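You operate a simulated robot arm through the tools that you are given. There is no shell and no other tool. Be economical: measure what you need, move in short steps, check, and stop when the job is done.

You run a simulated two-armed robot. Do the job below in one go: nothing can be reset, and whatever is moved stays where it is left.

## Task
Fetch the plum jam jar from the third side shelf from the bottom and stand it on the door end of the counter. Open the second drawer from the top, take the lemon half and leave it inside, then shut the drawer. Put the fig preserve jar on the silver thermometer. Do these in any order. Set down upright: plum jam jar, fig preserve jar.

The check looks at the end state, three seconds after you hand in, the way a careful person would. Anything else that was tipped, shoved, dropped, spilled or broken makes it a failure.

## Robot
Two 7-joint arms with two-finger grippers on one trunk, on a base that drives. Base frame: it is fixed to the floor where the robot stands at the start and does not move with it; the origin is under the middle of the robot, x ahead of it, y to its left, z up. Readings come in m, rad, newtons and seconds.
The left shoulder is at the start at [0.078, 0.151, 0.888], the right one opposite. With the tool pointing down near the work surface each hand reaches from about 0.1 to 0.74 m from the robot's upright axis, wherever it stands, measured 20 degrees to its own side. Places, roughly: door end of the counter [-0.7, -1.5, 0.9]; fig preserve jar [-1.5, -1.5, 1]; lemon half [-0.5, -1.5, 1]; second drawer [-1.1, -1.5, 0.6]; second drawer inside [-1.1, -1.5, 0.6]; thermometer [-1.25, -1.5, 1]. Payload 2.54 kg a hand.
The TCP of each hand is the grasp point between the finger pads, 0.03 m short of the fingertips. In the tool frame z runs along the fingers and y along their closing line. Largest opening 0.116 m; the body of the gripper starts 0.095 m behind the TCP.
Orientation is that of the tool frame in the base frame, as a unit quaternion [x, y, z, w]. With the fingers straight down and closing along the base's y, the tool's x points along the base's -x, its y along +y and its z along -z.

## Interface
- The arms move only by the tool drive_tool. It takes "left_targets", "right_targets" or both (then of equal length, played together; a hand with none holds still); each is a list of rows, each an object of numbers (a shift or turn left out is 0, a gripper value left out holds the last): "wx", "wy", "wz": the turn, a rotation vector about the tool's x, y, z in units of 8 degrees (1.0 is 8 degrees); "x", "y", "z": the shift along the tool's x, y, z in units of 50 mm (1.0 is 50 mm); "jaw": the closure in counts, from 0 (fully open) to 255 (shut). In form: [{"wx": .., "wy": .., "wz": .., "x": .., "y": .., "z": .., "jaw": ..}, ...]. A call has 1 to 20 rows; each row shifts and turns the commanded pose from where the row before left it, along the tool's axes as they then stand. A call with a number of a shift or a turn outside -1 to 1 is refused whole. Each row takes 0.2 s and may step no farther than 0.05 m and 0.15 rad from the row before; otherwise, or with a gripper value out of range, the whole call is refused. Where a pose cannot be reached the arm comes as near as it can. A force on the tool above 40 N (or 10 N above the force at the start of the call, whichever is more), or a blocked arm, ends the call early, and 0.2 s more pass. Each finger travels about 0.072 m/s and halts on what it meets, pressing with about 31 N; the grip force reading is that of the motor and also rises with nothing between the fingers. The clock runs only during rows and for 0.2 s after the last one: add rows that do not move to give the fingers time. It gives the time, the measured TCP pose, the force on the tool (base axes), the opening and the grip force at its end, in the units of the frame above (readings bear some noise), with the torque about the TCP (base axes, N m) and any sound that the robot's microphone picked up.
- Cameras (640 x 400 px; columns grow to the right, rows downward): "scene" is now at [0.1567, -0.0002, 1.0693]; the picture's right is [-0.01, -1.00, 0.00], its down [0.06, -0.00, -1.00] and it looks along [1.00, -0.01, 0.06] (base axes); focal length 289 px, centre (320, 200). "left" rides on the left gripper at [0.069, 0.015, -0.122] in its tool frame; the picture's right is [-0.21, 0.98, 0.00], its down [-0.83, -0.18, -0.53] and it looks along [-0.52, -0.12, 0.85] (tool axes); focal length 251 px, centre (320, 200). "right" rides on the right gripper at [0.069, -0.015, -0.122] in its tool frame; the picture's right is [0.21, 0.98, 0.00], its down [-0.83, 0.18, -0.53] and it looks along [-0.52, 0.11, 0.85] (tool axes); focal length 251 px, centre (320, 200). There is no depth. A picture from a camera that has moved, and an enlarged one, comes with that camera's place and axes in the base frame and with its lens.
- snapshot(camera): a new picture of that camera. It takes no simulated time.
- raise_lower(by): slides the trunk up (or, below 0, down) by that many m; the arms and the scene camera ride with it, the base frame stays. It gives what a move gives, with no picture.
- base_move(legs): drives the robot by 1 to 6 legs, each [ahead, left, turn to the left] in m, m and rad, along the robot's own axes; the way and the turn of a leg run together, so that a leg with both is an arc; at most 1.5 m and 3.142 rad a leg. The arms and the cameras ride along, it lands a little off, and it stops where it bumps. It gives what a move gives.
- aim_head(pan, tilt): turns the head with the scene camera to pan (to the left, within 1.396 rad either way) and tilt (down, from -0.506 to 1.204), counted from straight ahead of the robot. It gives what a move gives.
- inspect(camera, box): a new picture of the part [left, top, right, bottom] of that camera's present view, enlarged. It takes no simulated time.
- close_job(): hands the job in; it is judged then, once.

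Go step by step. Nothing tells you exact positions but the pictures and the camera data: compare them with the known pose of the tool, close in by small moves and look again before you grip or let go. The budget is 165 turns and 130 pictures, counting those below and the enlarged ones. Unless the task says otherwise, let go and move clear before handing in, and close with one line.

The tools are called after ">>>" as a command line: name --argument value ..., lists and objects as JSON in quotes. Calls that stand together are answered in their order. drive_tool: Moves the arms, as the interface text tells. Its arguments: {"type":"object","properties":{"left_targets":{"type":"array","items":{"type":"object","properties":{"wx":{"type":"number"},"wy":{"type":"number"},"wz":{"type":"number"},"x":{"type":"number"},"y":{"type":"number"},"z":{"type":"number"},"jaw":{"type":"number"}}}},"right_targets":{"type":"array","items":{"type":"object","properties":{"wx":{"type":"number"},"wy":{"type":"number"},"wz":{"type":"number"},"x":{"type":"number"},"y":{"type":"number"},"z":{"type":"number"},"jaw":{"type":"number"}}}}},"required":[]} The other tools are called the same way: raise_lower (by) slides the trunk up or down; base_move (legs) drives the base; aim_head (pan, tilt) turns the head that bears the scene camera; snapshot (camera) takes a picture; inspect (camera, box) takes an enlarged picture of a part of a camera's view; close_job () hands the job in.

At the start:

```text
time_s: 0.0
left_eef_pos: [0.454, 0.1594, 1.0002]
left_tcp_rot: [-0.001, 1.0, 0.0, 0.0]
left_contact_force: [-0.3, -0.3, -0.2]
left_torque: [0.02, 0.0, -0.04]
left_grip_width: 0.1162
left_grip_force: 0.2
right_eef_pos: [0.458, -0.1488, 0.9991]
right_tcp_rot: [-0.001, 1.0, 0.0, 0.001]
right_contact_force: [0.0, -0.3, -0.8]
right_torque: [0.02, 0.01, -0.01]
right_grip_width: 0.1159
right_grip_force: 0.1
trunk travel left (down, up): [-0.125, 0.164]
robot x, y, heading: [-0.0004, -0.0011, 0.005]
head pan, tilt: [-0.01, -0.056]
```

scene: 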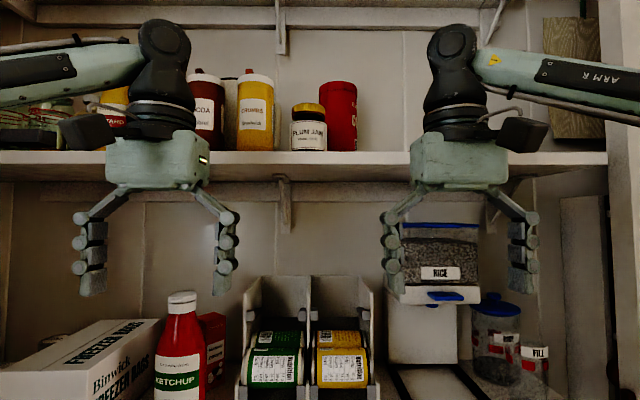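
right: 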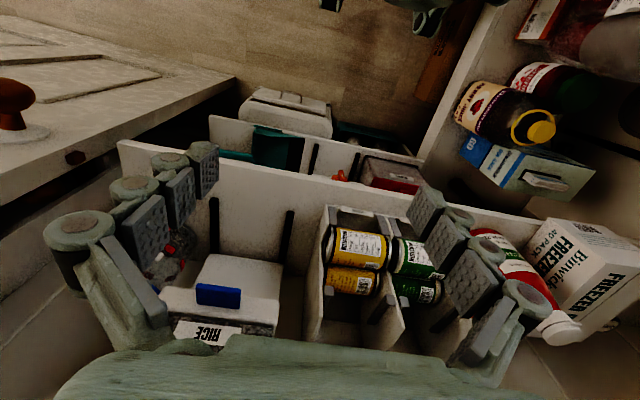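
left: 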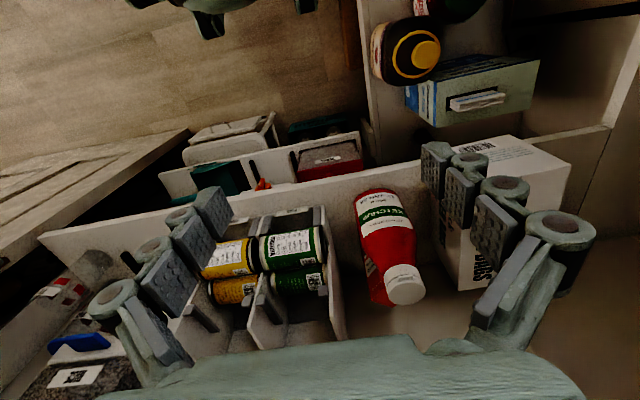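

I see the plum jam jar on the shelf straight ahead, a little left of centre above the grippers. I'll look closer, and look down, to find the depth.

>>> inspect --camera "scene" --box '[160, 40, 400, 190]'

>>> aim_head --pan -1.39 --tilt 0.3

>>> snapshot --camera "scene"

```text
2.67 times, centred on (280, 115) of scene
camera zoom: at [0.1567, -0.0002, 1.0693], right [-0.01, -1.0, 0.0], down [0.06, 0.0, -1.0], along [1.0, -0.01, 0.06], focal length 770 px, centre (427, 427)
```

zoom: 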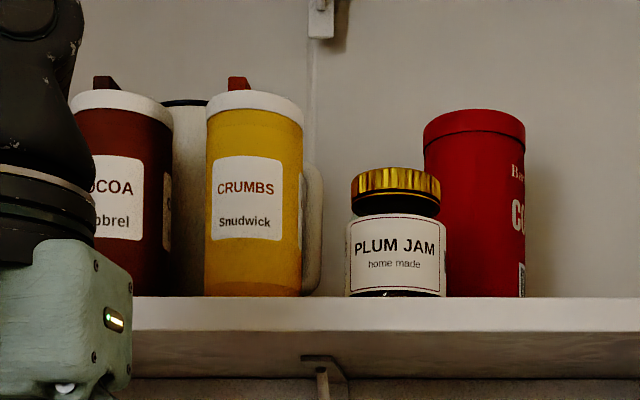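

```text
time_s: 1.5
left_eef_pos: [0.4545, 0.1594, 0.9997]
left_tcp_rot: [-0.001, 1.0, 0.0, 0.0]
left_contact_force: [-0.2, -0.1, -0.5]
left_torque: [0.02, 0.01, -0.01]
left_grip_width: 0.1159
left_grip_force: 0.1
right_eef_pos: [0.4587, -0.1475, 1.0004]
right_tcp_rot: [-0.001, 1.0, 0.001, 0.001]
right_contact_force: [0.0, 0.1, 0.6]
right_torque: [-0.01, 0.01, 0.0]
right_grip_width: 0.1159
right_grip_force: 0.0
trunk travel left (down, up): [-0.125, 0.164]
robot x, y, heading: [0.0005, -0.0004, 0.001]
head pan, tilt: [-1.389, 0.3]
```

```text
125 pictures are left
camera scene: at [0.0851, -0.091, 1.0367], right [-0.98, -0.18, 0.0], down [-0.05, 0.29, -0.96], along [0.17, -0.94, -0.3], focal length 289 px, centre (320, 200)
```

scene: 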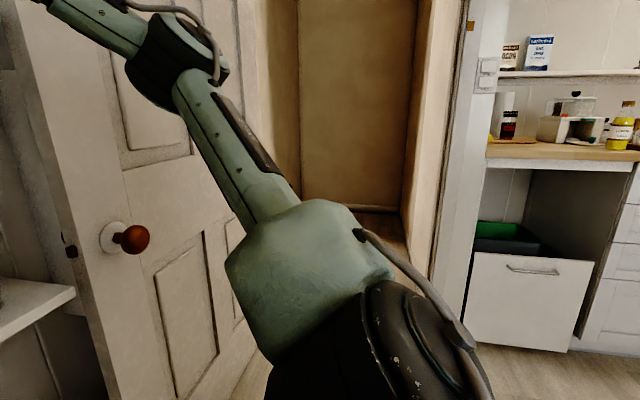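

The counter is out beyond a doorway to my right and behind. I'll look straight ahead from a raised trunk to measure the jar's depth, and look left for side shelves.

>>> raise_lower --by 0.16

>>> aim_head --pan 0.0 --tilt 0.25

>>> snapshot --camera "scene"

>>> aim_head --pan 1.0 --tilt 0.25

>>> snapshot --camera "scene"

```text
time_s: 3.4
left_eef_pos: [0.4551, 0.159, 1.16]
left_tcp_rot: [0.0, 1.0, -0.001, 0.0]
left_contact_force: [1.2, 0.3, -0.1]
left_torque: [0.05, 0.01, -0.01]
left_grip_width: 0.1161
left_grip_force: 0.2
right_eef_pos: [0.458, -0.1489, 1.1585]
right_tcp_rot: [0.0, 1.0, 0.0, -0.001]
right_contact_force: [0.7, 0.6, -0.4]
right_torque: [0.01, -0.01, -0.04]
right_grip_width: 0.1159
right_grip_force: 0.0
trunk travel left (down, up): [-0.285, 0.004]
robot x, y, heading: [0.0017, 0.0011, -0.003]
head pan, tilt: [-1.389, 0.3]
```

```text
time_s: 4.9
left_eef_pos: [0.455, 0.1606, 1.1595]
left_tcp_rot: [-0.002, 1.0, 0.0, -0.001]
left_contact_force: [0.4, -0.4, -0.2]
left_torque: [0.0, 0.0, 0.01]
left_grip_width: 0.1156
left_grip_force: 0.1
right_eef_pos: [0.4585, -0.1469, 1.1597]
right_tcp_rot: [-0.001, 1.0, 0.001, 0.0]
right_contact_force: [0.1, 0.1, -0.4]
right_torque: [0.0, 0.05, 0.01]
right_grip_width: 0.1161
right_grip_force: 0.1
trunk travel left (down, up): [-0.285, 0.004]
robot x, y, heading: [-0.0024, 0.0, -0.002]
head pan, tilt: [0.0, 0.25]
```

```text
124 pictures are left
camera scene: at [0.1616, 0.0007, 1.2014], right [0.0, -1.0, 0.0], down [-0.25, 0.0, -0.97], along [0.97, 0.0, -0.25], focal length 289 px, centre (320, 200)
```

scene: 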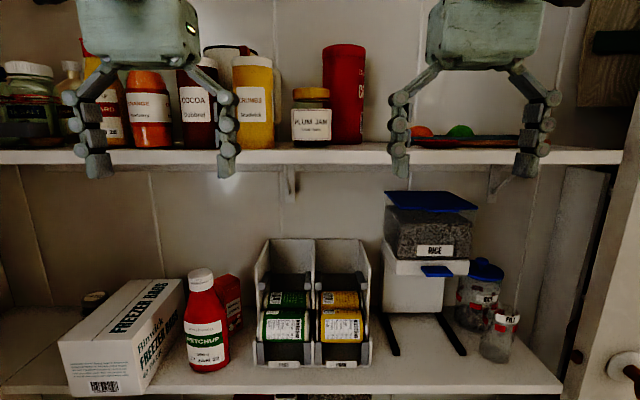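

```text
time_s: 6.2
left_eef_pos: [0.4547, 0.1606, 1.1602]
left_tcp_rot: [-0.001, 1.0, 0.0, 0.0]
left_contact_force: [-0.8, -0.2, -0.6]
left_torque: [0.0, -0.02, -0.02]
left_grip_width: 0.1161
left_grip_force: 0.1
right_eef_pos: [0.4589, -0.1477, 1.1594]
right_tcp_rot: [0.0, 1.0, -0.001, 0.0]
right_contact_force: [-0.8, -0.5, 0.4]
right_torque: [-0.03, 0.04, 0.0]
right_grip_width: 0.1159
right_grip_force: 0.0
trunk travel left (down, up): [-0.285, 0.004]
robot x, y, heading: [0.0024, -0.0017, 0.002]
head pan, tilt: [1.0, 0.25]
```

```text
123 pictures are left
camera scene: at [0.1187, 0.0793, 1.2014], right [0.84, -0.54, 0.0], down [-0.13, -0.21, -0.97], along [0.52, 0.82, -0.25], focal length 289 px, centre (320, 200)
```

scene: 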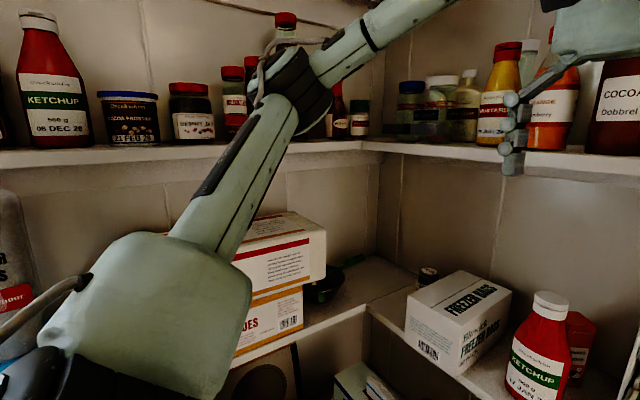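

There are shelves along the left side too. Before assuming the jar ahead is the right one, I'll check the side shelves for another plum jam jar.

>>> inspect --camera "scene" --box '[60, 60, 380, 160]'

>>> aim_head --pan 1.39 --tilt -0.2

>>> snapshot --camera "scene"

>>> aim_head --pan 0.0 --tilt -0.4

>>> snapshot --camera "scene"

>>> aim_head --pan 0.0 --tilt 0.9

>>> snapshot --camera "scene"

```text
2.00 times, centred on (220, 110) of scene
camera zoom: at [0.1187, 0.0793, 1.2014], right [0.84, -0.54, 0.0], down [-0.13, -0.21, -0.97], along [0.52, 0.82, -0.25], focal length 578 px, centre (520, 380)
```

zoom: 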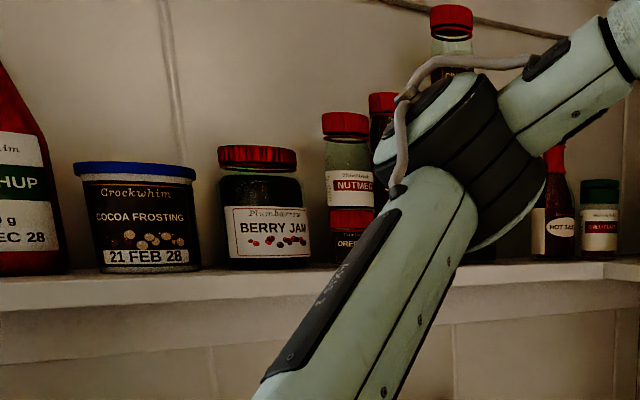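

```text
time_s: 7.0
left_eef_pos: [0.455, 0.1598, 1.1603]
left_tcp_rot: [-0.001, 1.0, 0.001, 0.001]
left_contact_force: [0.2, -0.5, -0.3]
left_torque: [0.01, 0.01, 0.04]
left_grip_width: 0.1161
left_grip_force: 0.0
right_eef_pos: [0.4595, -0.1483, 1.1598]
right_tcp_rot: [0.0, 1.0, 0.0, 0.001]
right_contact_force: [-0.3, 0.1, -1.1]
right_torque: [0.03, 0.0, -0.01]
right_grip_width: 0.1158
right_grip_force: 0.1
trunk travel left (down, up): [-0.285, 0.004]
robot x, y, heading: [0.0011, -0.0003, -0.003]
head pan, tilt: [1.389, -0.201]
```

```text
121 pictures are left
camera scene: at [0.0833, 0.0827, 1.2418], right [0.98, -0.18, 0.0], down [0.04, 0.2, -0.98], along [0.18, 0.96, 0.2], focal length 289 px, centre (320, 200)
```

scene: 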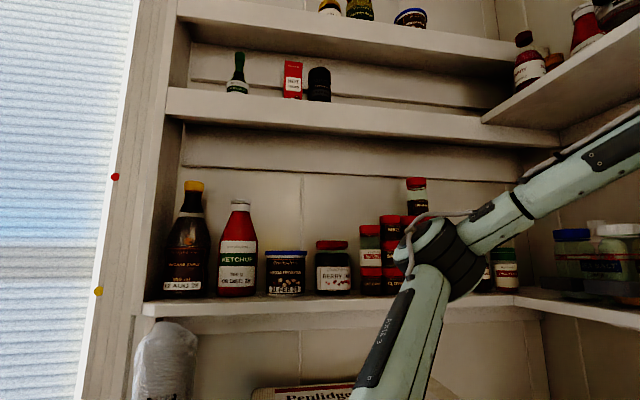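

```text
time_s: 8.6
left_eef_pos: [0.455, 0.1579, 1.1596]
left_tcp_rot: [-0.001, 1.0, 0.0, 0.0]
left_contact_force: [0.6, 0.6, -1.0]
left_torque: [-0.01, 0.03, -0.01]
left_grip_width: 0.116
left_grip_force: 0.0
right_eef_pos: [0.4586, -0.1476, 1.1601]
right_tcp_rot: [0.0, 1.0, 0.0, -0.001]
right_contact_force: [-1.1, -0.3, 1.4]
right_torque: [0.02, 0.0, 0.0]
right_grip_width: 0.1161
right_grip_force: 0.1
trunk travel left (down, up): [-0.285, 0.004]
robot x, y, heading: [0.003, 0.0002, 0.003]
head pan, tilt: [0.0, -0.4]
```

```text
120 pictures are left
camera scene: at [0.1414, 0.0009, 1.2574], right [0.0, -1.0, 0.0], down [0.39, 0.0, -0.92], along [0.92, 0.0, 0.39], focal length 289 px, centre (320, 200)
```

scene: 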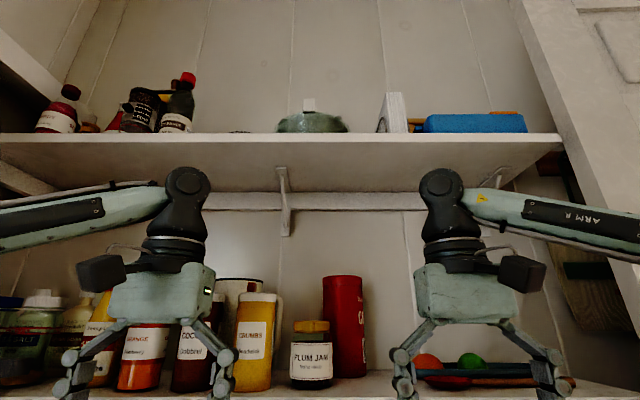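

```text
time_s: 10.1
left_eef_pos: [0.4547, 0.1606, 1.1594]
left_tcp_rot: [-0.001, 1.0, 0.0, 0.0]
left_contact_force: [-0.4, 0.6, 0.4]
left_torque: [0.02, -0.01, -0.02]
left_grip_width: 0.1161
left_grip_force: 0.2
right_eef_pos: [0.4589, -0.1477, 1.1594]
right_tcp_rot: [0.0, 1.0, 0.0, 0.0]
right_contact_force: [0.4, 0.3, 0.0]
right_torque: [0.0, 0.01, 0.01]
right_grip_width: 0.1163
right_grip_force: 0.0
trunk travel left (down, up): [-0.285, 0.004]
robot x, y, heading: [-0.0014, 0.0021, 0.005]
head pan, tilt: [0.0, 0.901]
```

```text
119 pictures are left
camera scene: at [0.1437, 0.0008, 1.1445], right [0.0, -1.0, 0.0], down [-0.78, 0.0, -0.62], along [0.62, 0.0, -0.78], focal length 289 px, centre (320, 200)
```

scene: 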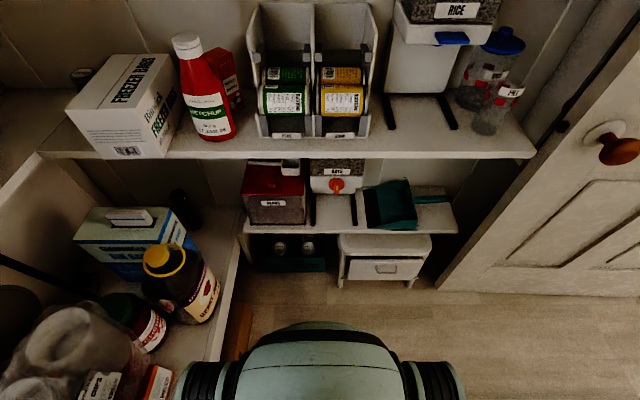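

The only plum jam jar seen is on the third shelf ahead. I'll pitch the right hand forward to use its camera for triangulation, and zoom with the head camera.

>>> drive_tool --right_targets '[{"wy": -1, "z": -1}, {"wy": -1, "z": -1}, {"wy": -1}, {"wy": -1}, {"wy": -1}, {}]'

>>> snapshot --camera "right"

>>> aim_head --pan 0.0 --tilt -0.05

>>> inspect --camera "scene" --box '[160, 130, 480, 330]'

```text
time_s: 11.4
left_eef_pos: [0.4548, 0.1598, 1.16]
left_tcp_rot: [-0.001, 1.0, -0.002, 0.0]
left_contact_force: [-0.2, -0.3, -0.1]
left_torque: [0.0, 0.0, 0.01]
left_grip_width: 0.1164
left_grip_force: 0.1
right_eef_pos: [0.4515, -0.1478, 1.2596]
right_tcp_rot: [-0.001, 0.939, 0.001, 0.343]
right_contact_force: [-0.5, 1.0, 0.2]
right_torque: [-0.05, 0.02, -0.03]
right_grip_width: 0.1162
right_grip_force: 0.1
trunk travel left (down, up): [-0.285, 0.004]
robot x, y, heading: [-0.0039, 0.0006, 0.0]
head pan, tilt: [0.0, 0.901]
```

```text
118 pictures are left
camera right: at [0.3198, -0.1625, 1.3093], right [-0.16, 0.98, -0.14], down [0.29, 0.18, 0.94], along [0.94, 0.11, -0.31], focal length 251 px, centre (320, 200)
```

right: 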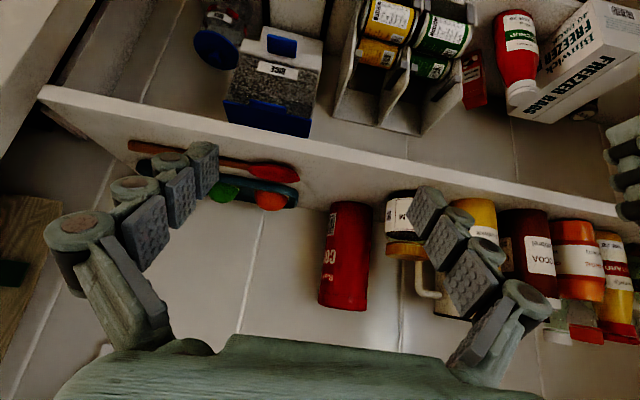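

```text
time_s: 12.7
left_eef_pos: [0.4542, 0.1594, 1.1595]
left_tcp_rot: [-0.002, 1.0, 0.0, 0.0]
left_contact_force: [0.9, -0.1, 0.3]
left_torque: [-0.03, 0.03, 0.01]
left_grip_width: 0.1159
left_grip_force: 0.1
right_eef_pos: [0.4512, -0.1482, 1.2595]
right_tcp_rot: [0.0, 0.94, -0.001, 0.342]
right_contact_force: [0.6, 0.5, 0.5]
right_torque: [0.02, -0.01, 0.01]
right_grip_width: 0.1162
right_grip_force: 0.1
trunk travel left (down, up): [-0.285, 0.004]
robot x, y, heading: [0.0004, 0.0013, 0.003]
head pan, tilt: [0.0, -0.051]
```

```text
2.00 times, centred on (320, 230) of scene
camera zoom: at [0.1569, 0.0008, 1.2288], right [0.0, -1.0, 0.0], down [0.05, 0.0, -1.0], along [1.0, 0.0, 0.05], focal length 578 px, centre (320, 140)
```

zoom: 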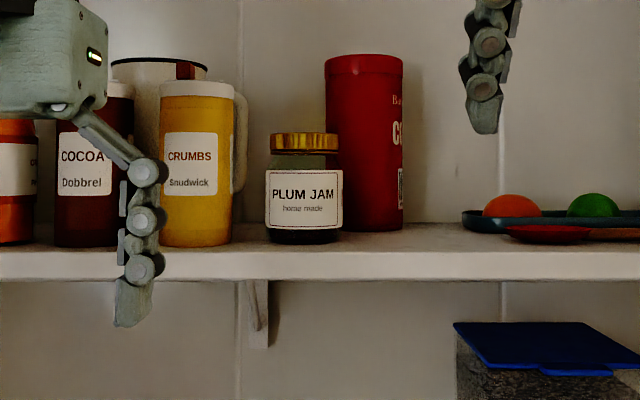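

Jar axis is about (0.67, 0.015) on a shelf top at z≈1.17, with the red can close behind on its right and the crumbs tub on its left. I'll tuck the left hand back and bring the right hand in front of the jar, pitched 60° forward and partly open.

>>> drive_tool --left_targets '[{"x": 1}, {"x": 1}, {"x": 1}, {"y": 1}, {"y": 1}, {}, {}, {}, {}]' --right_targets '[{"jaw": 68}, {}, {"wy": -0.83}, {"wy": -0.83, "y": 0.65}, {"wy": -0.84, "y": 0.65}, {"y": 0.65}, {"y": 0.65, "z": 0.65}, {"y": 0.66, "z": 0.65, "x": 0.29}, {}]'

>>> snapshot --camera "right"

>>> snapshot --camera "scene"

```text
time_s: 14.7
left_eef_pos: [0.3037, 0.2599, 1.1571]
left_tcp_rot: [0.0, 1.0, 0.0, 0.0]
left_contact_force: [-0.4, 0.9, 0.4]
left_torque: [0.04, 0.01, -0.02]
left_grip_width: 0.1161
left_grip_force: 0.0
right_eef_pos: [0.5003, 0.014, 1.2136]
right_tcp_rot: [0.001, 0.866, 0.0, 0.5]
right_contact_force: [0.2, 0.5, -0.5]
right_torque: [-0.02, 0.0, 0.01]
right_grip_width: 0.085
right_grip_force: 0.1
trunk travel left (down, up): [-0.285, 0.004]
robot x, y, heading: [0.0009, -0.0005, 0.001]
head pan, tilt: [0.0, -0.051]
```

```text
116 pictures are left
camera right: at [0.3605, 0.0005, 1.215], right [-0.11, 0.98, -0.19], down [-0.05, 0.18, 0.98], along [0.99, 0.11, 0.03], focal length 251 px, centre (320, 200)
```

right: 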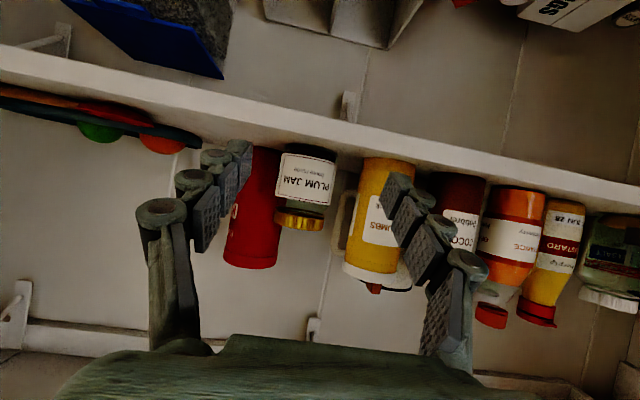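

```text
115 pictures are left
camera scene: at [0.1566, 0.0004, 1.229], right [0.0, -1.0, 0.0], down [0.05, 0.0, -1.0], along [1.0, 0.0, 0.05], focal length 289 px, centre (320, 200)
```

scene: 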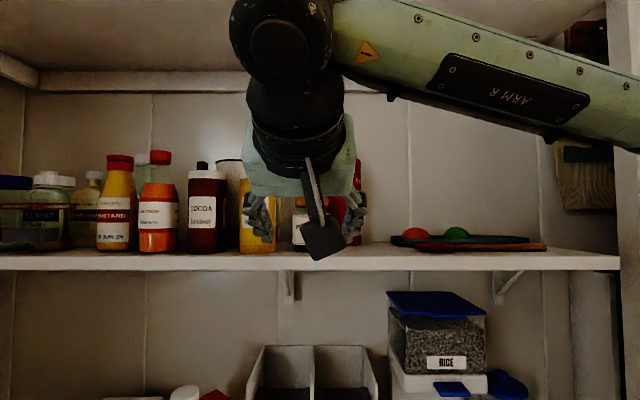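

The jar reads at y≈0.012, lined up between the fingers. I'll move forward most of the way and check again.

>>> drive_tool --right_targets '[{"z": 0.685, "x": -0.41}, {"z": 0.685, "x": -0.41}, {}]'

>>> snapshot --camera "right"

```text
time_s: 15.5
left_eef_pos: [0.3022, 0.2597, 1.1571]
left_tcp_rot: [-0.001, 1.0, 0.0, 0.0]
left_contact_force: [0.1, 0.4, 0.9]
left_torque: [0.02, -0.01, -0.01]
left_grip_width: 0.116
left_grip_force: 0.1
right_eef_pos: [0.5804, 0.0147, 1.2148]
right_tcp_rot: [0.0, 0.866, 0.0, 0.501]
right_contact_force: [1.2, 0.1, -0.7]
right_torque: [-0.04, 0.01, 0.01]
right_grip_width: 0.0852
right_grip_force: 0.0
trunk travel left (down, up): [-0.285, 0.004]
robot x, y, heading: [-0.001, -0.002, -0.002]
head pan, tilt: [0.0, -0.051]
```

```text
114 pictures are left
camera right: at [0.4405, 0.0007, 1.2175], right [-0.11, 0.98, -0.19], down [-0.05, 0.18, 0.98], along [0.99, 0.12, 0.03], focal length 251 px, centre (320, 200)
```

right: 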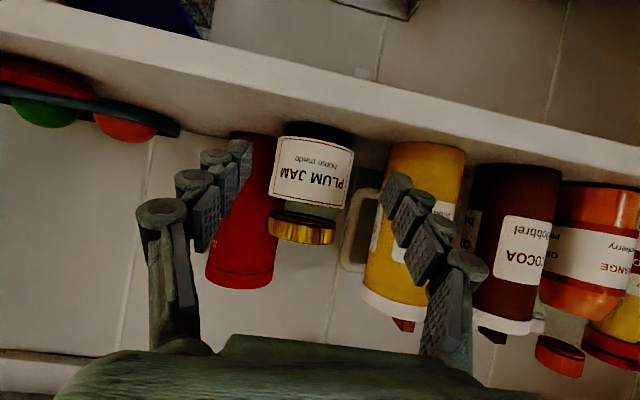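

The jar is centred between the fingers. I'll go forward the last 8 cm and close.

>>> drive_tool --right_targets '[{"z": 0.685, "x": -0.41}, {"z": 0.685, "x": -0.41}, {}, {"jaw": 255}, {}, {}, {}]'

>>> snapshot --camera "right"

```text
time_s: 17.1
left_eef_pos: [0.302, 0.2609, 1.1583]
left_tcp_rot: [-0.001, 1.0, 0.0, 0.0]
left_contact_force: [0.7, 0.6, -0.5]
left_torque: [0.03, 0.05, 0.0]
left_grip_width: 0.1158
left_grip_force: 0.0
right_eef_pos: [0.6599, 0.0158, 1.218]
right_tcp_rot: [0.001, 0.866, -0.001, 0.5]
right_contact_force: [2.2, -1.8, 1.1]
right_torque: [-0.15, -0.18, 0.02]
right_grip_width: 0.0644
right_grip_force: 31.2
trunk travel left (down, up): [-0.285, 0.004]
robot x, y, heading: [0.0045, 0.0012, -0.0]
head pan, tilt: [0.0, -0.051]
```

```text
113 pictures are left
camera right: at [0.5199, 0.0017, 1.2194], right [-0.11, 0.98, -0.19], down [-0.05, 0.18, 0.98], along [0.99, 0.11, 0.03], focal length 251 px, centre (320, 200)
```

right: 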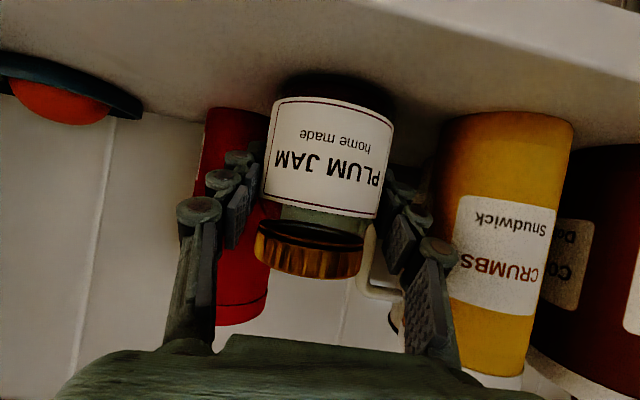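

Gripped at 64 mm. I'll lift 4 cm and draw straight back.

>>> drive_tool --right_targets '[{"z": -0.2, "x": -0.35}, {"z": -0.2, "x": -0.35}, {"z": -0.7, "x": 0.4}, {"z": -0.7, "x": 0.4}, {"z": -0.7, "x": 0.4}, {"z": -0.7, "x": 0.4}, {"z": -0.7, "x": 0.4}, {"z": -0.7, "x": 0.4}, {}]'

>>> snapshot --camera "right"

>>> aim_head --pan -1.39 --tilt 0.1

>>> snapshot --camera "scene"

```text
time_s: 19.1
left_eef_pos: [0.3045, 0.2608, 1.1582]
left_tcp_rot: [-0.002, 1.0, 0.0, 0.0]
left_contact_force: [-0.1, -0.1, 0.0]
left_torque: [0.0, -0.01, 0.01]
left_grip_width: 0.116
left_grip_force: 0.1
right_eef_pos: [0.4189, 0.0134, 1.2567]
right_tcp_rot: [0.0, 0.866, 0.0, 0.5]
right_contact_force: [0.1, -0.3, -3.2]
right_torque: [-0.01, 0.01, 0.03]
right_grip_width: 0.064
right_grip_force: 30.9
trunk travel left (down, up): [-0.285, 0.004]
robot x, y, heading: [-0.0007, -0.0016, 0.0]
head pan, tilt: [0.0, -0.051]
```

```text
112 pictures are left
camera right: at [0.2792, -0.0013, 1.2587], right [-0.11, 0.98, -0.19], down [-0.05, 0.18, 0.98], along [0.99, 0.11, 0.03], focal length 251 px, centre (320, 200)
```

right: 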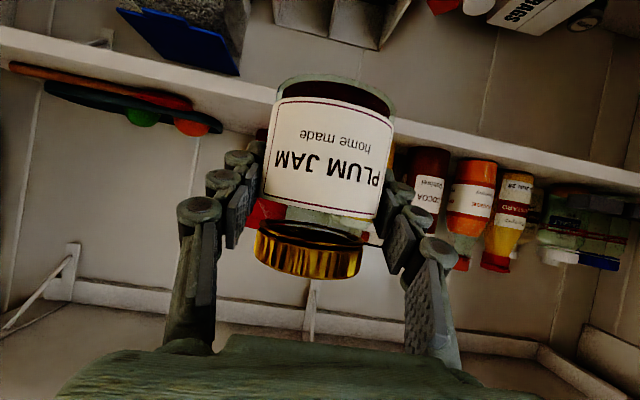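

```text
time_s: 20.6
left_eef_pos: [0.3036, 0.2603, 1.1585]
left_tcp_rot: [-0.002, 1.0, 0.0, 0.0]
left_contact_force: [0.3, -0.2, 0.8]
left_torque: [0.0, 0.0, -0.01]
left_grip_width: 0.116
left_grip_force: 0.0
right_eef_pos: [0.4223, 0.0088, 1.259]
right_tcp_rot: [0.007, 0.867, 0.003, 0.498]
right_contact_force: [-0.3, -0.2, -3.8]
right_torque: [-0.03, 0.0, 0.04]
right_grip_width: 0.0643
right_grip_force: 30.7
trunk travel left (down, up): [-0.285, 0.004]
robot x, y, heading: [-0.0001, -0.0019, -0.001]
head pan, tilt: [-1.389, 0.099]
```

```text
111 pictures are left
camera scene: at [0.1285, -0.0611, 1.2352], right [-0.72, -0.7, 0.0], down [0.09, -0.09, -0.99], along [0.69, -0.71, 0.12], focal length 289 px, centre (320, 200)
```

scene: 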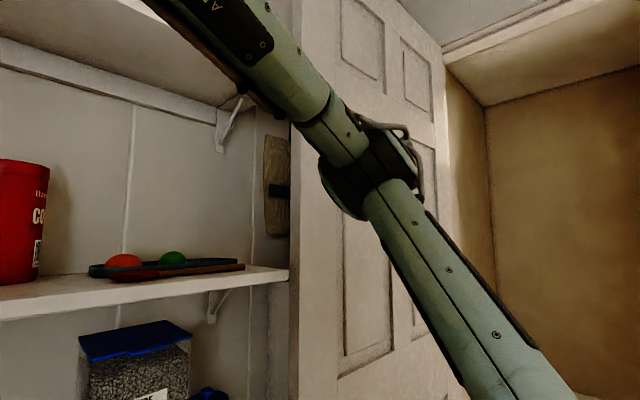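

The head seems to have been stopped by my right upper arm. I'll turn it back and carry the jar to the right-front of the robot, then look the other way about for driving room.

>>> aim_head --pan 0.0 --tilt 0.1

>>> drive_tool --right_targets '[{"y": -0.8}, {"y": -0.8}, {"y": -0.8}, {"y": -0.8}, {"z": -0.3, "x": 0.5}, {"z": -0.3, "x": 0.5}, {}]'

>>> snapshot --camera "scene"

```text
time_s: 22.1
left_eef_pos: [0.3039, 0.2611, 1.1577]
left_tcp_rot: [0.0, 1.0, 0.0, 0.0]
left_contact_force: [-0.3, -0.2, 1.5]
left_torque: [0.0, 0.01, 0.01]
left_grip_width: 0.116
left_grip_force: 0.0
right_eef_pos: [0.4184, 0.0129, 1.2563]
right_tcp_rot: [0.0, 0.866, -0.001, 0.5]
right_contact_force: [-0.6, -0.2, -3.6]
right_torque: [-0.01, -0.03, 0.01]
right_grip_width: 0.0647
right_grip_force: 31.2
trunk travel left (down, up): [-0.285, 0.004]
robot x, y, heading: [-0.0035, 0.0027, -0.004]
head pan, tilt: [0.0, 0.099]
```

```text
time_s: 23.7
left_eef_pos: [0.3043, 0.2601, 1.1578]
left_tcp_rot: [-0.001, 1.0, -0.001, 0.0]
left_contact_force: [0.1, -0.9, 0.1]
left_torque: [-0.01, 0.0, -0.01]
left_grip_width: 0.116
left_grip_force: 0.1
right_eef_pos: [0.3704, -0.1489, 1.2318]
right_tcp_rot: [0.007, 0.869, 0.005, 0.495]
right_contact_force: [0.2, 0.1, -4.2]
right_torque: [0.01, 0.0, 0.01]
right_grip_width: 0.0642
right_grip_force: 31.0
trunk travel left (down, up): [-0.285, 0.004]
robot x, y, heading: [0.0009, -0.0003, 0.001]
head pan, tilt: [0.0, 0.099]
```

```text
110 pictures are left
camera scene: at [0.1576, -0.0068, 1.2269], right [-0.09, -1.0, 0.0], down [0.03, 0.0, -1.0], along [1.0, -0.09, 0.03], focal length 289 px, centre (320, 200)
```

scene: 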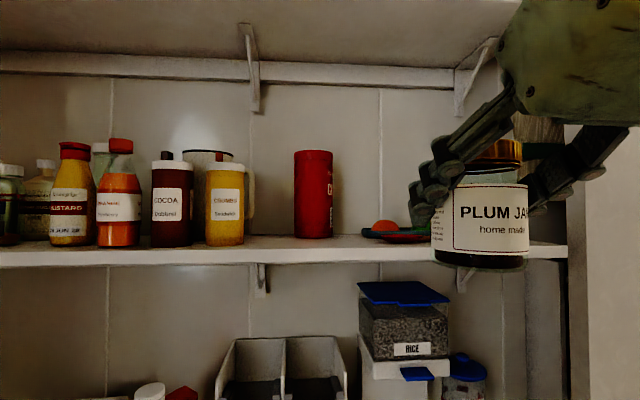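

The right arm is still crowding the head. I'll lower the hand a little and look right again before driving.

>>> drive_tool --right_targets '[{"z": 0.7, "x": 0.6}, {"z": 0.7, "x": 0.6}, {"z": 0.5, "x": 0.8}, {}]'

>>> aim_head --pan -1.39 --tilt 0.3

>>> snapshot --camera "scene"

```text
time_s: 24.7
left_eef_pos: [0.3038, 0.2605, 1.1583]
left_tcp_rot: [-0.001, 1.0, 0.0, 0.0]
left_contact_force: [0.7, 0.8, -0.4]
left_torque: [0.03, -0.01, -0.01]
left_grip_width: 0.1158
left_grip_force: 0.0
right_eef_pos: [0.4184, -0.1331, 1.1254]
right_tcp_rot: [0.001, 0.866, -0.001, 0.5]
right_contact_force: [-0.3, -0.9, -4.6]
right_torque: [0.0, 0.02, -0.01]
right_grip_width: 0.0642
right_grip_force: 30.4
right hand out of reach, approached as far as the arm can: row 3
trunk travel left (down, up): [-0.285, 0.004]
robot x, y, heading: [0.0018, -0.0013, -0.002]
head pan, tilt: [0.0, 0.099]
```

```text
time_s: 26.3
left_eef_pos: [0.3025, 0.2609, 1.1586]
left_tcp_rot: [-0.001, 1.0, 0.0, -0.001]
left_contact_force: [0.7, -1.0, 0.3]
left_torque: [-0.01, -0.01, 0.0]
left_grip_width: 0.116
left_grip_force: 0.1
right_eef_pos: [0.4197, -0.1339, 1.1241]
right_tcp_rot: [0.001, 0.866, -0.001, 0.499]
right_contact_force: [0.0, 0.5, -3.7]
right_torque: [-0.01, 0.0, 0.0]
right_grip_width: 0.0642
right_grip_force: 30.7
trunk travel left (down, up): [-0.285, 0.004]
robot x, y, heading: [0.0011, -0.0022, 0.0]
head pan, tilt: [-1.389, 0.3]
```

```text
109 pictures are left
camera scene: at [0.0854, -0.0911, 1.1966], right [-0.98, -0.18, 0.0], down [-0.05, 0.29, -0.96], along [0.17, -0.94, -0.3], focal length 289 px, centre (320, 200)
```

scene: 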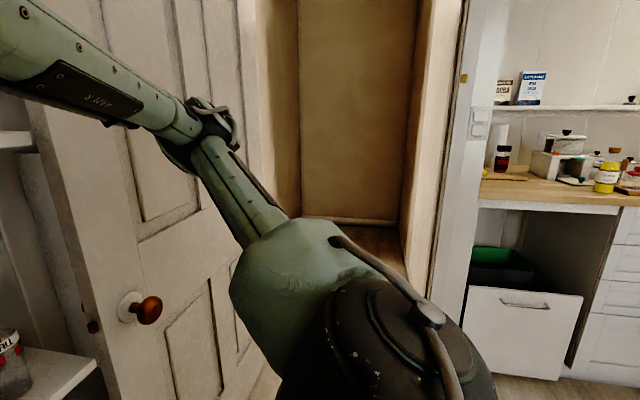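

The counter's front edge is near y≈-1.05 and there's free floor on the way. I'll turn right in place to face the counter and look.

>>> base_move --legs '[[-0.1, 0, 0], [0, 0, -1.57]]'

>>> aim_head --pan -0.6 --tilt 0.3

>>> snapshot --camera "scene"

>>> aim_head --pan -1.39 --tilt 0.4

>>> snapshot --camera "scene"

```text
time_s: 28.7
left_eef_pos: [0.2559, 0.1781, 1.1573]
left_tcp_rot: [0.119, 0.993, 0.0, 0.0]
left_contact_force: [0.3, -0.9, -0.5]
left_torque: [0.02, 0.02, 0.01]
left_grip_width: 0.116
left_grip_force: 0.0
right_eef_pos: [0.2761, -0.2351, 1.1233]
right_tcp_rot: [0.102, 0.862, -0.06, 0.493]
right_contact_force: [-0.1, 0.0, -3.6]
right_torque: [0.02, 0.01, 0.01]
right_grip_width: 0.064
right_grip_force: 30.9
trunk travel left (down, up): [-0.285, 0.004]
robot x, y, heading: [-0.101, -0.0024, -0.238]
head pan, tilt: [-1.389, 0.3]
stopped in leg 2: the robot was blocked; the commanded pose is now the measured one
```

```text
time_s: 29.8
left_eef_pos: [0.2543, 0.1776, 1.157]
left_tcp_rot: [0.119, 0.993, -0.001, -0.001]
left_contact_force: [-0.6, -0.6, 0.0]
left_torque: [-0.02, -0.01, 0.02]
left_grip_width: 0.1161
left_grip_force: 0.1
right_eef_pos: [0.2761, -0.2331, 1.1249]
right_tcp_rot: [0.102, 0.862, -0.059, 0.493]
right_contact_force: [0.0, -1.0, -3.3]
right_torque: [0.0, 0.01, 0.01]
right_grip_width: 0.0642
right_grip_force: 31.3
trunk travel left (down, up): [-0.285, 0.004]
robot x, y, heading: [-0.0976, -0.005, -0.239]
head pan, tilt: [-0.6, 0.3]
```

```text
108 pictures are left
camera scene: at [0.0276, -0.0892, 1.1966], right [-0.74, -0.67, 0.0], down [-0.2, 0.22, -0.96], along [0.64, -0.71, -0.3], focal length 289 px, centre (320, 200)
```

scene: 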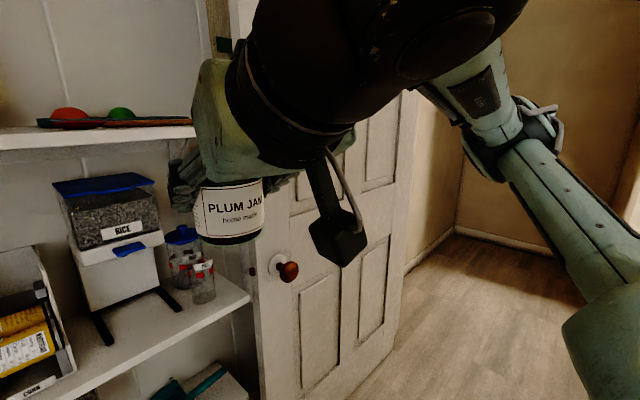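

```text
time_s: 30.9
left_eef_pos: [0.2552, 0.1781, 1.1572]
left_tcp_rot: [0.119, 0.993, 0.0, 0.0]
left_contact_force: [0.0, 0.0, -1.1]
left_torque: [-0.03, 0.0, 0.03]
left_grip_width: 0.1159
left_grip_force: 0.0
right_eef_pos: [0.2769, -0.2333, 1.1245]
right_tcp_rot: [0.102, 0.861, -0.058, 0.494]
right_contact_force: [-1.0, -0.6, -4.6]
right_torque: [0.01, 0.01, 0.03]
right_grip_width: 0.0643
right_grip_force: 31.5
trunk travel left (down, up): [-0.285, 0.004]
robot x, y, heading: [-0.102, -0.0039, -0.241]
head pan, tilt: [-1.389, 0.4]
```

```text
107 pictures are left
camera scene: at [-0.0399, -0.1122, 1.1874], right [-1.0, 0.06, 0.0], down [0.02, 0.39, -0.92], along [-0.05, -0.92, -0.39], focal length 289 px, centre (320, 200)
```

scene: 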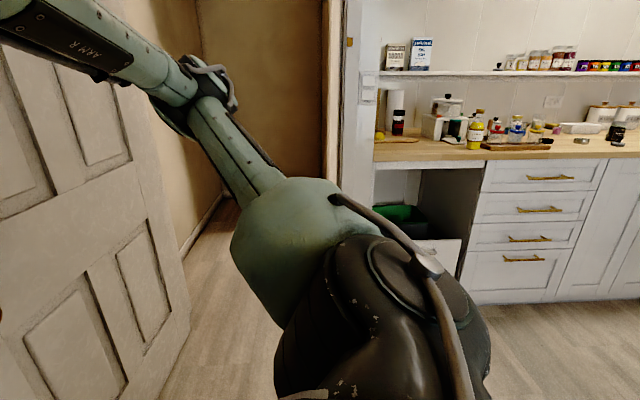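

The turn got blocked after 0.24 rad. I'll look to the left and rear to see what stopped it.

>>> aim_head --pan 1.0 --tilt 0.5

>>> snapshot --camera "scene"

>>> aim_head --pan 1.39 --tilt 0.5

>>> snapshot --camera "scene"

>>> snapshot --camera "left"

```text
time_s: 33.1
left_eef_pos: [0.2539, 0.1772, 1.1585]
left_tcp_rot: [0.118, 0.993, 0.0, 0.0]
left_contact_force: [0.1, -0.4, 0.0]
left_torque: [0.02, 0.01, 0.03]
left_grip_width: 0.1159
left_grip_force: 0.0
right_eef_pos: [0.2785, -0.2344, 1.1235]
right_tcp_rot: [0.106, 0.863, -0.06, 0.491]
right_contact_force: [-0.7, -0.4, -3.4]
right_torque: [-0.03, 0.01, -0.02]
right_grip_width: 0.0639
right_grip_force: 31.3
trunk travel left (down, up): [-0.285, 0.004]
robot x, y, heading: [-0.1012, -0.0022, -0.234]
head pan, tilt: [1.0, 0.499]
```

```text
106 pictures are left
camera scene: at [0.0557, -0.0388, 1.1858], right [-0.21, -0.98, 0.0], down [-0.4, 0.08, -0.91], along [0.89, -0.19, -0.4], focal length 289 px, centre (320, 200)
```

scene: 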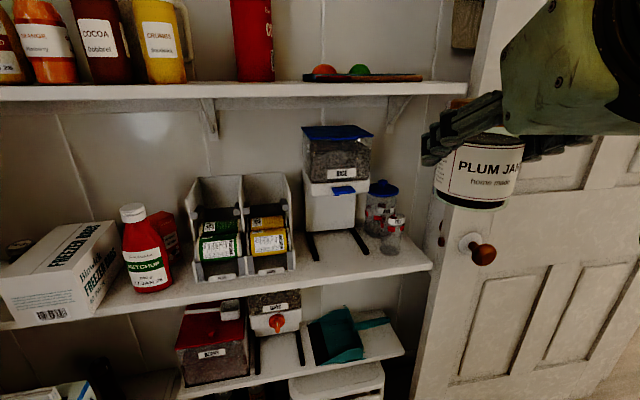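

```text
time_s: 34.0
left_eef_pos: [0.255, 0.1777, 1.1584]
left_tcp_rot: [0.119, 0.993, 0.0, -0.001]
left_contact_force: [0.6, 0.9, 0.2]
left_torque: [-0.01, -0.01, -0.02]
left_grip_width: 0.116
left_grip_force: 0.2
right_eef_pos: [0.2765, -0.2341, 1.122]
right_tcp_rot: [0.106, 0.863, -0.061, 0.49]
right_contact_force: [-0.5, -0.2, -3.3]
right_torque: [0.01, 0.01, -0.01]
right_grip_width: 0.0644
right_grip_force: 30.8
trunk travel left (down, up): [-0.285, 0.004]
robot x, y, heading: [-0.1021, -0.0026, -0.237]
head pan, tilt: [1.389, 0.499]
```

```text
105 pictures are left
camera scene: at [0.0557, -0.0387, 1.186], right [-0.21, -0.98, 0.0], down [-0.39, 0.08, -0.92], along [0.9, -0.19, -0.4], focal length 289 px, centre (320, 200)
```

scene: 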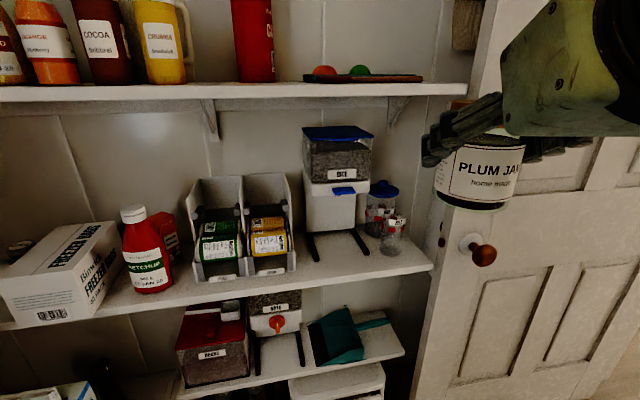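

```text
104 pictures are left
camera left: at [0.1919, 0.2091, 1.281], right [0.44, 0.9, 0.0], down [0.76, -0.37, 0.53], along [0.48, -0.23, -0.85], focal length 251 px, centre (320, 200)
```

left: 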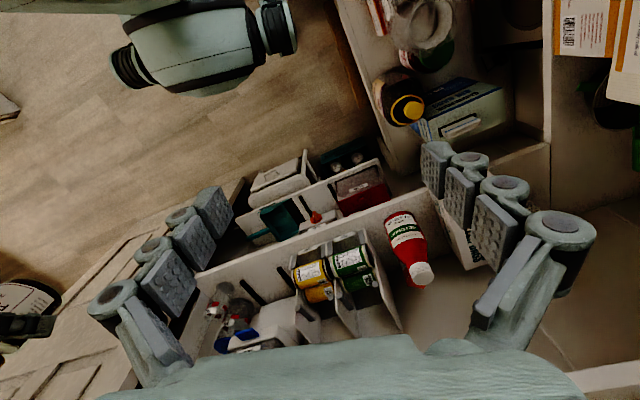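

The head is pinned by the left arm, and the left elbow most likely met the left shelves (front at y≈0.56). I'll strafe away to the right and back, then check that side and turn.

>>> base_move --legs '[[-0.1, -0.3, 0]]'

>>> drive_tool --left_targets '[{"x": -1}, {"x": -1}, {"x": -1}, {"y": -0.8}, {}]'

>>> aim_head --pan 1.3 --tilt 0.3

>>> snapshot --camera "scene"

```text
time_s: 37.4
left_eef_pos: [0.0897, -0.0905, 1.1571]
left_tcp_rot: [0.12, 0.993, 0.001, 0.0]
left_contact_force: [-1.3, -0.1, -0.4]
left_torque: [0.03, 0.02, 0.02]
left_grip_width: 0.116
left_grip_force: 0.1
right_eef_pos: [0.1098, -0.5026, 1.1226]
right_tcp_rot: [0.106, 0.863, -0.061, 0.49]
right_contact_force: [-0.6, -0.5, -4.3]
right_torque: [0.03, 0.01, 0.0]
right_grip_width: 0.0644
right_grip_force: 30.9
trunk travel left (down, up): [-0.285, 0.004]
robot x, y, heading: [-0.2656, -0.2699, -0.244]
head pan, tilt: [1.389, 0.499]
```

```text
time_s: 38.6
left_eef_pos: [0.2244, -0.1632, 1.1564]
left_tcp_rot: [0.119, 0.993, -0.001, 0.001]
left_contact_force: [-0.7, 0.8, 0.1]
left_torque: [0.0, 0.0, -0.01]
left_grip_width: 0.1159
left_grip_force: 0.0
right_eef_pos: [0.1101, -0.5025, 1.119]
right_tcp_rot: [0.11, 0.865, -0.063, 0.485]
right_contact_force: [-0.4, 0.3, -3.1]
right_torque: [0.04, -0.03, 0.02]
right_grip_width: 0.0641
right_grip_force: 30.9
trunk travel left (down, up): [-0.285, 0.004]
robot x, y, heading: [-0.2724, -0.2719, -0.242]
head pan, tilt: [1.389, 0.499]
```

```text
time_s: 39.4
left_eef_pos: [0.2259, -0.1637, 1.1566]
left_tcp_rot: [0.12, 0.993, 0.0, -0.001]
left_contact_force: [0.5, 0.0, -0.3]
left_torque: [-0.01, 0.01, -0.02]
left_grip_width: 0.1163
left_grip_force: 0.1
right_eef_pos: [0.1086, -0.5021, 1.1219]
right_tcp_rot: [0.105, 0.862, -0.061, 0.492]
right_contact_force: [-0.1, 0.7, -3.2]
right_torque: [0.01, 0.01, 0.01]
right_grip_width: 0.0641
right_grip_force: 31.3
trunk travel left (down, up): [-0.285, 0.004]
robot x, y, heading: [-0.2676, -0.2692, -0.243]
head pan, tilt: [1.3, 0.3]
```

```text
103 pictures are left
camera scene: at [-0.1555, -0.206, 1.1966], right [0.87, -0.49, 0.0], down [-0.15, -0.26, -0.96], along [0.47, 0.83, -0.3], focal length 289 px, centre (320, 200)
```

scene: 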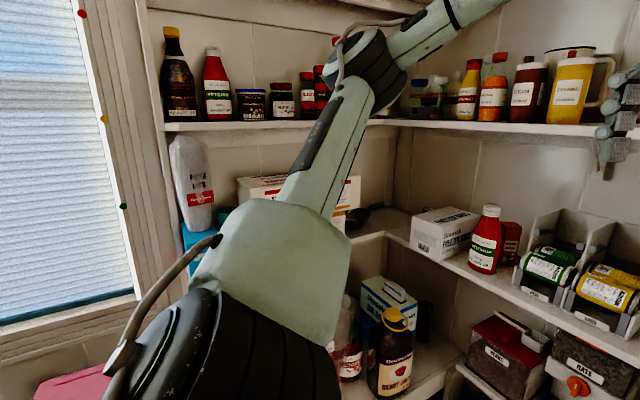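

Everything on the side shelves still stands. Now I'll turn right to face the counter.

>>> aim_head --pan 0.0 --tilt 0.3

>>> base_move --legs '[[0, 0, -1.33]]'

>>> snapshot --camera "scene"

```text
time_s: 40.8
left_eef_pos: [0.2246, -0.1625, 1.1571]
left_tcp_rot: [0.119, 0.993, -0.001, 0.0]
left_contact_force: [-0.4, -0.3, 0.4]
left_torque: [0.01, -0.01, 0.03]
left_grip_width: 0.1158
left_grip_force: 0.0
right_eef_pos: [0.1093, -0.5024, 1.1219]
right_tcp_rot: [0.106, 0.863, -0.062, 0.491]
right_contact_force: [-0.4, -0.3, -4.0]
right_torque: [0.03, -0.01, 0.0]
right_grip_width: 0.0645
right_grip_force: 31.2
trunk travel left (down, up): [-0.285, 0.004]
robot x, y, heading: [-0.2657, -0.2725, -0.247]
head pan, tilt: [0.0, 0.3]
```

```text
time_s: 44.6
left_eef_pos: [-0.0476, -0.7243, 1.1579]
left_tcp_rot: [0.709, 0.705, 0.0, -0.001]
left_contact_force: [-0.5, -0.4, 0.4]
left_torque: [0.02, 0.01, 0.0]
left_grip_width: 0.1163
left_grip_force: 0.1
right_eef_pos: [-0.4056, -0.6929, 1.123]
right_tcp_rot: [0.618, 0.612, -0.352, 0.347]
right_contact_force: [0.3, 0.4, -3.8]
right_torque: [0.0, 0.02, 0.0]
right_grip_width: 0.0641
right_grip_force: 31.3
trunk travel left (down, up): [-0.285, 0.004]
robot x, y, heading: [-0.2682, -0.2716, -1.572]
head pan, tilt: [0.0, 0.3]
```

```text
102 pictures are left
camera scene: at [-0.2693, -0.4319, 1.1966], right [-1.0, 0.01, 0.0], down [0.0, 0.3, -0.96], along [-0.01, -0.96, -0.3], focal length 289 px, centre (320, 200)
```

scene: 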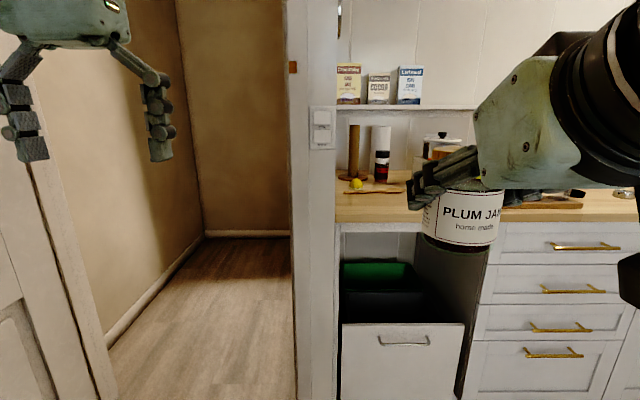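

I'm now facing the counter: door end with the kneehole on the left, drawers on the right. I'll strafe right and look down over the counter.

>>> base_move --legs '[[0, -0.5, 0]]'

>>> drive_tool --right_targets '[{"y": -1}, {"y": -1}, {"y": -1}, {}]'

>>> aim_head --pan 0.0 --tilt 0.4

>>> snapshot --camera "scene"

```text
time_s: 50.0
left_eef_pos: [-0.5495, -0.7232, 1.1568]
left_tcp_rot: [0.708, 0.706, 0.0, 0.0]
left_contact_force: [-0.3, -0.2, 0.9]
left_torque: [0.0, -0.06, 0.0]
left_grip_width: 0.116
left_grip_force: 0.1
right_eef_pos: [-0.9074, -0.689, 1.1214]
right_tcp_rot: [0.618, 0.612, -0.351, 0.346]
right_contact_force: [0.0, 0.6, -4.0]
right_torque: [0.01, 0.0, 0.05]
right_grip_width: 0.0643
right_grip_force: 31.3
trunk travel left (down, up): [-0.285, 0.004]
robot x, y, heading: [-0.7664, -0.2682, -1.575]
head pan, tilt: [0.0, 0.3]
```

```text
time_s: 51.0
left_eef_pos: [-0.5483, -0.7236, 1.1572]
left_tcp_rot: [0.708, 0.706, 0.0, -0.001]
left_contact_force: [-0.2, -0.1, 0.0]
left_torque: [0.0, 0.03, -0.02]
left_grip_width: 0.1159
left_grip_force: 0.0
right_eef_pos: [-1.0529, -0.6934, 1.1311]
right_tcp_rot: [0.617, 0.613, -0.352, 0.346]
right_contact_force: [-0.5, 0.0, -3.8]
right_torque: [0.03, 0.01, 0.0]
right_grip_width: 0.0642
right_grip_force: 31.1
right hand out of reach, approached as far as the arm can: row 1
trunk travel left (down, up): [-0.285, 0.004]
robot x, y, heading: [-0.7651, -0.2665, -1.576]
head pan, tilt: [0.0, 0.3]
```

```text
time_s: 51.6
left_eef_pos: [-0.549, -0.7223, 1.157]
left_tcp_rot: [0.709, 0.706, 0.0, 0.0]
left_contact_force: [0.0, 0.2, 0.7]
left_torque: [0.01, 0.05, -0.01]
left_grip_width: 0.1161
left_grip_force: 0.0
right_eef_pos: [-1.0544, -0.6939, 1.1317]
right_tcp_rot: [0.618, 0.612, -0.352, 0.346]
right_contact_force: [0.3, -0.4, -3.9]
right_torque: [0.0, 0.02, -0.01]
right_grip_width: 0.0644
right_grip_force: 30.4
trunk travel left (down, up): [-0.285, 0.004]
robot x, y, heading: [-0.767, -0.2704, -1.578]
head pan, tilt: [0.0, 0.4]
```

```text
101 pictures are left
camera scene: at [-0.7706, -0.4281, 1.1874], right [-1.0, 0.01, 0.0], down [0.0, 0.39, -0.92], along [-0.01, -0.92, -0.39], focal length 289 px, centre (320, 200)
```

scene: 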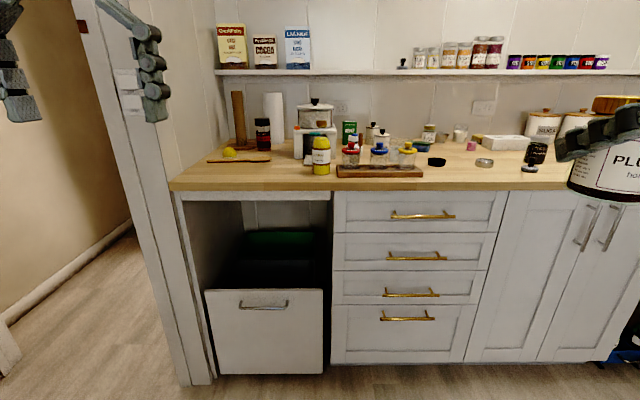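

Clear overview. I'll zoom on the counter's door end and the middle to identify the lemon, fig jar and thermometer.

>>> inspect --camera "scene" --box '[180, 80, 400, 210]'

>>> inspect --camera "scene" --box '[380, 90, 600, 210]'

```text
2.91 times, centred on (290, 145) of scene
camera zoom: at [-0.7706, -0.4281, 1.1874], right [-1.0, 0.01, 0.0], down [0.0, 0.39, -0.92], along [-0.01, -0.92, -0.39], focal length 840 px, centre (407, 360)
```

zoom: 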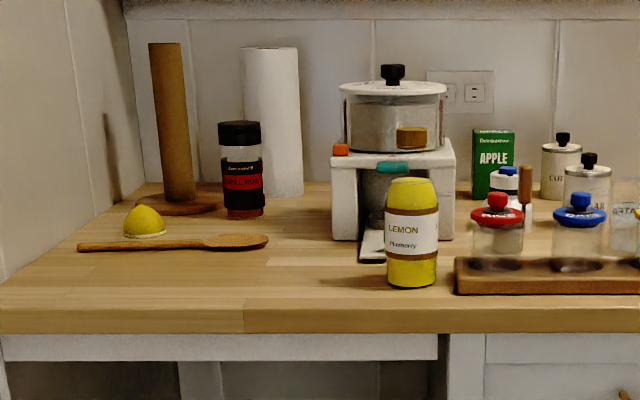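

```text
2.91 times, centred on (490, 150) of scene
camera zoom: at [-0.7706, -0.4281, 1.1874], right [-1.0, 0.01, 0.0], down [0.0, 0.39, -0.92], along [-0.01, -0.92, -0.39], focal length 840 px, centre (-174, 346)
```

zoom: 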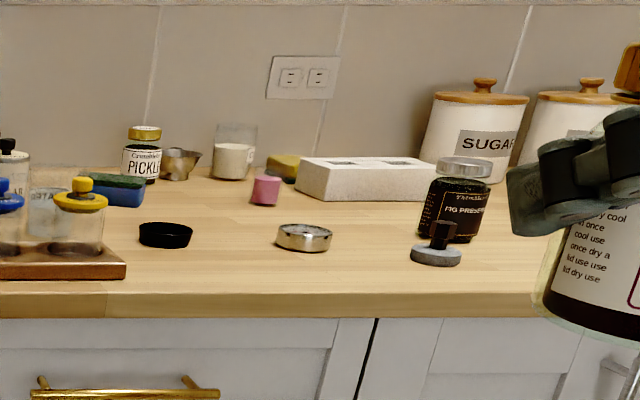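

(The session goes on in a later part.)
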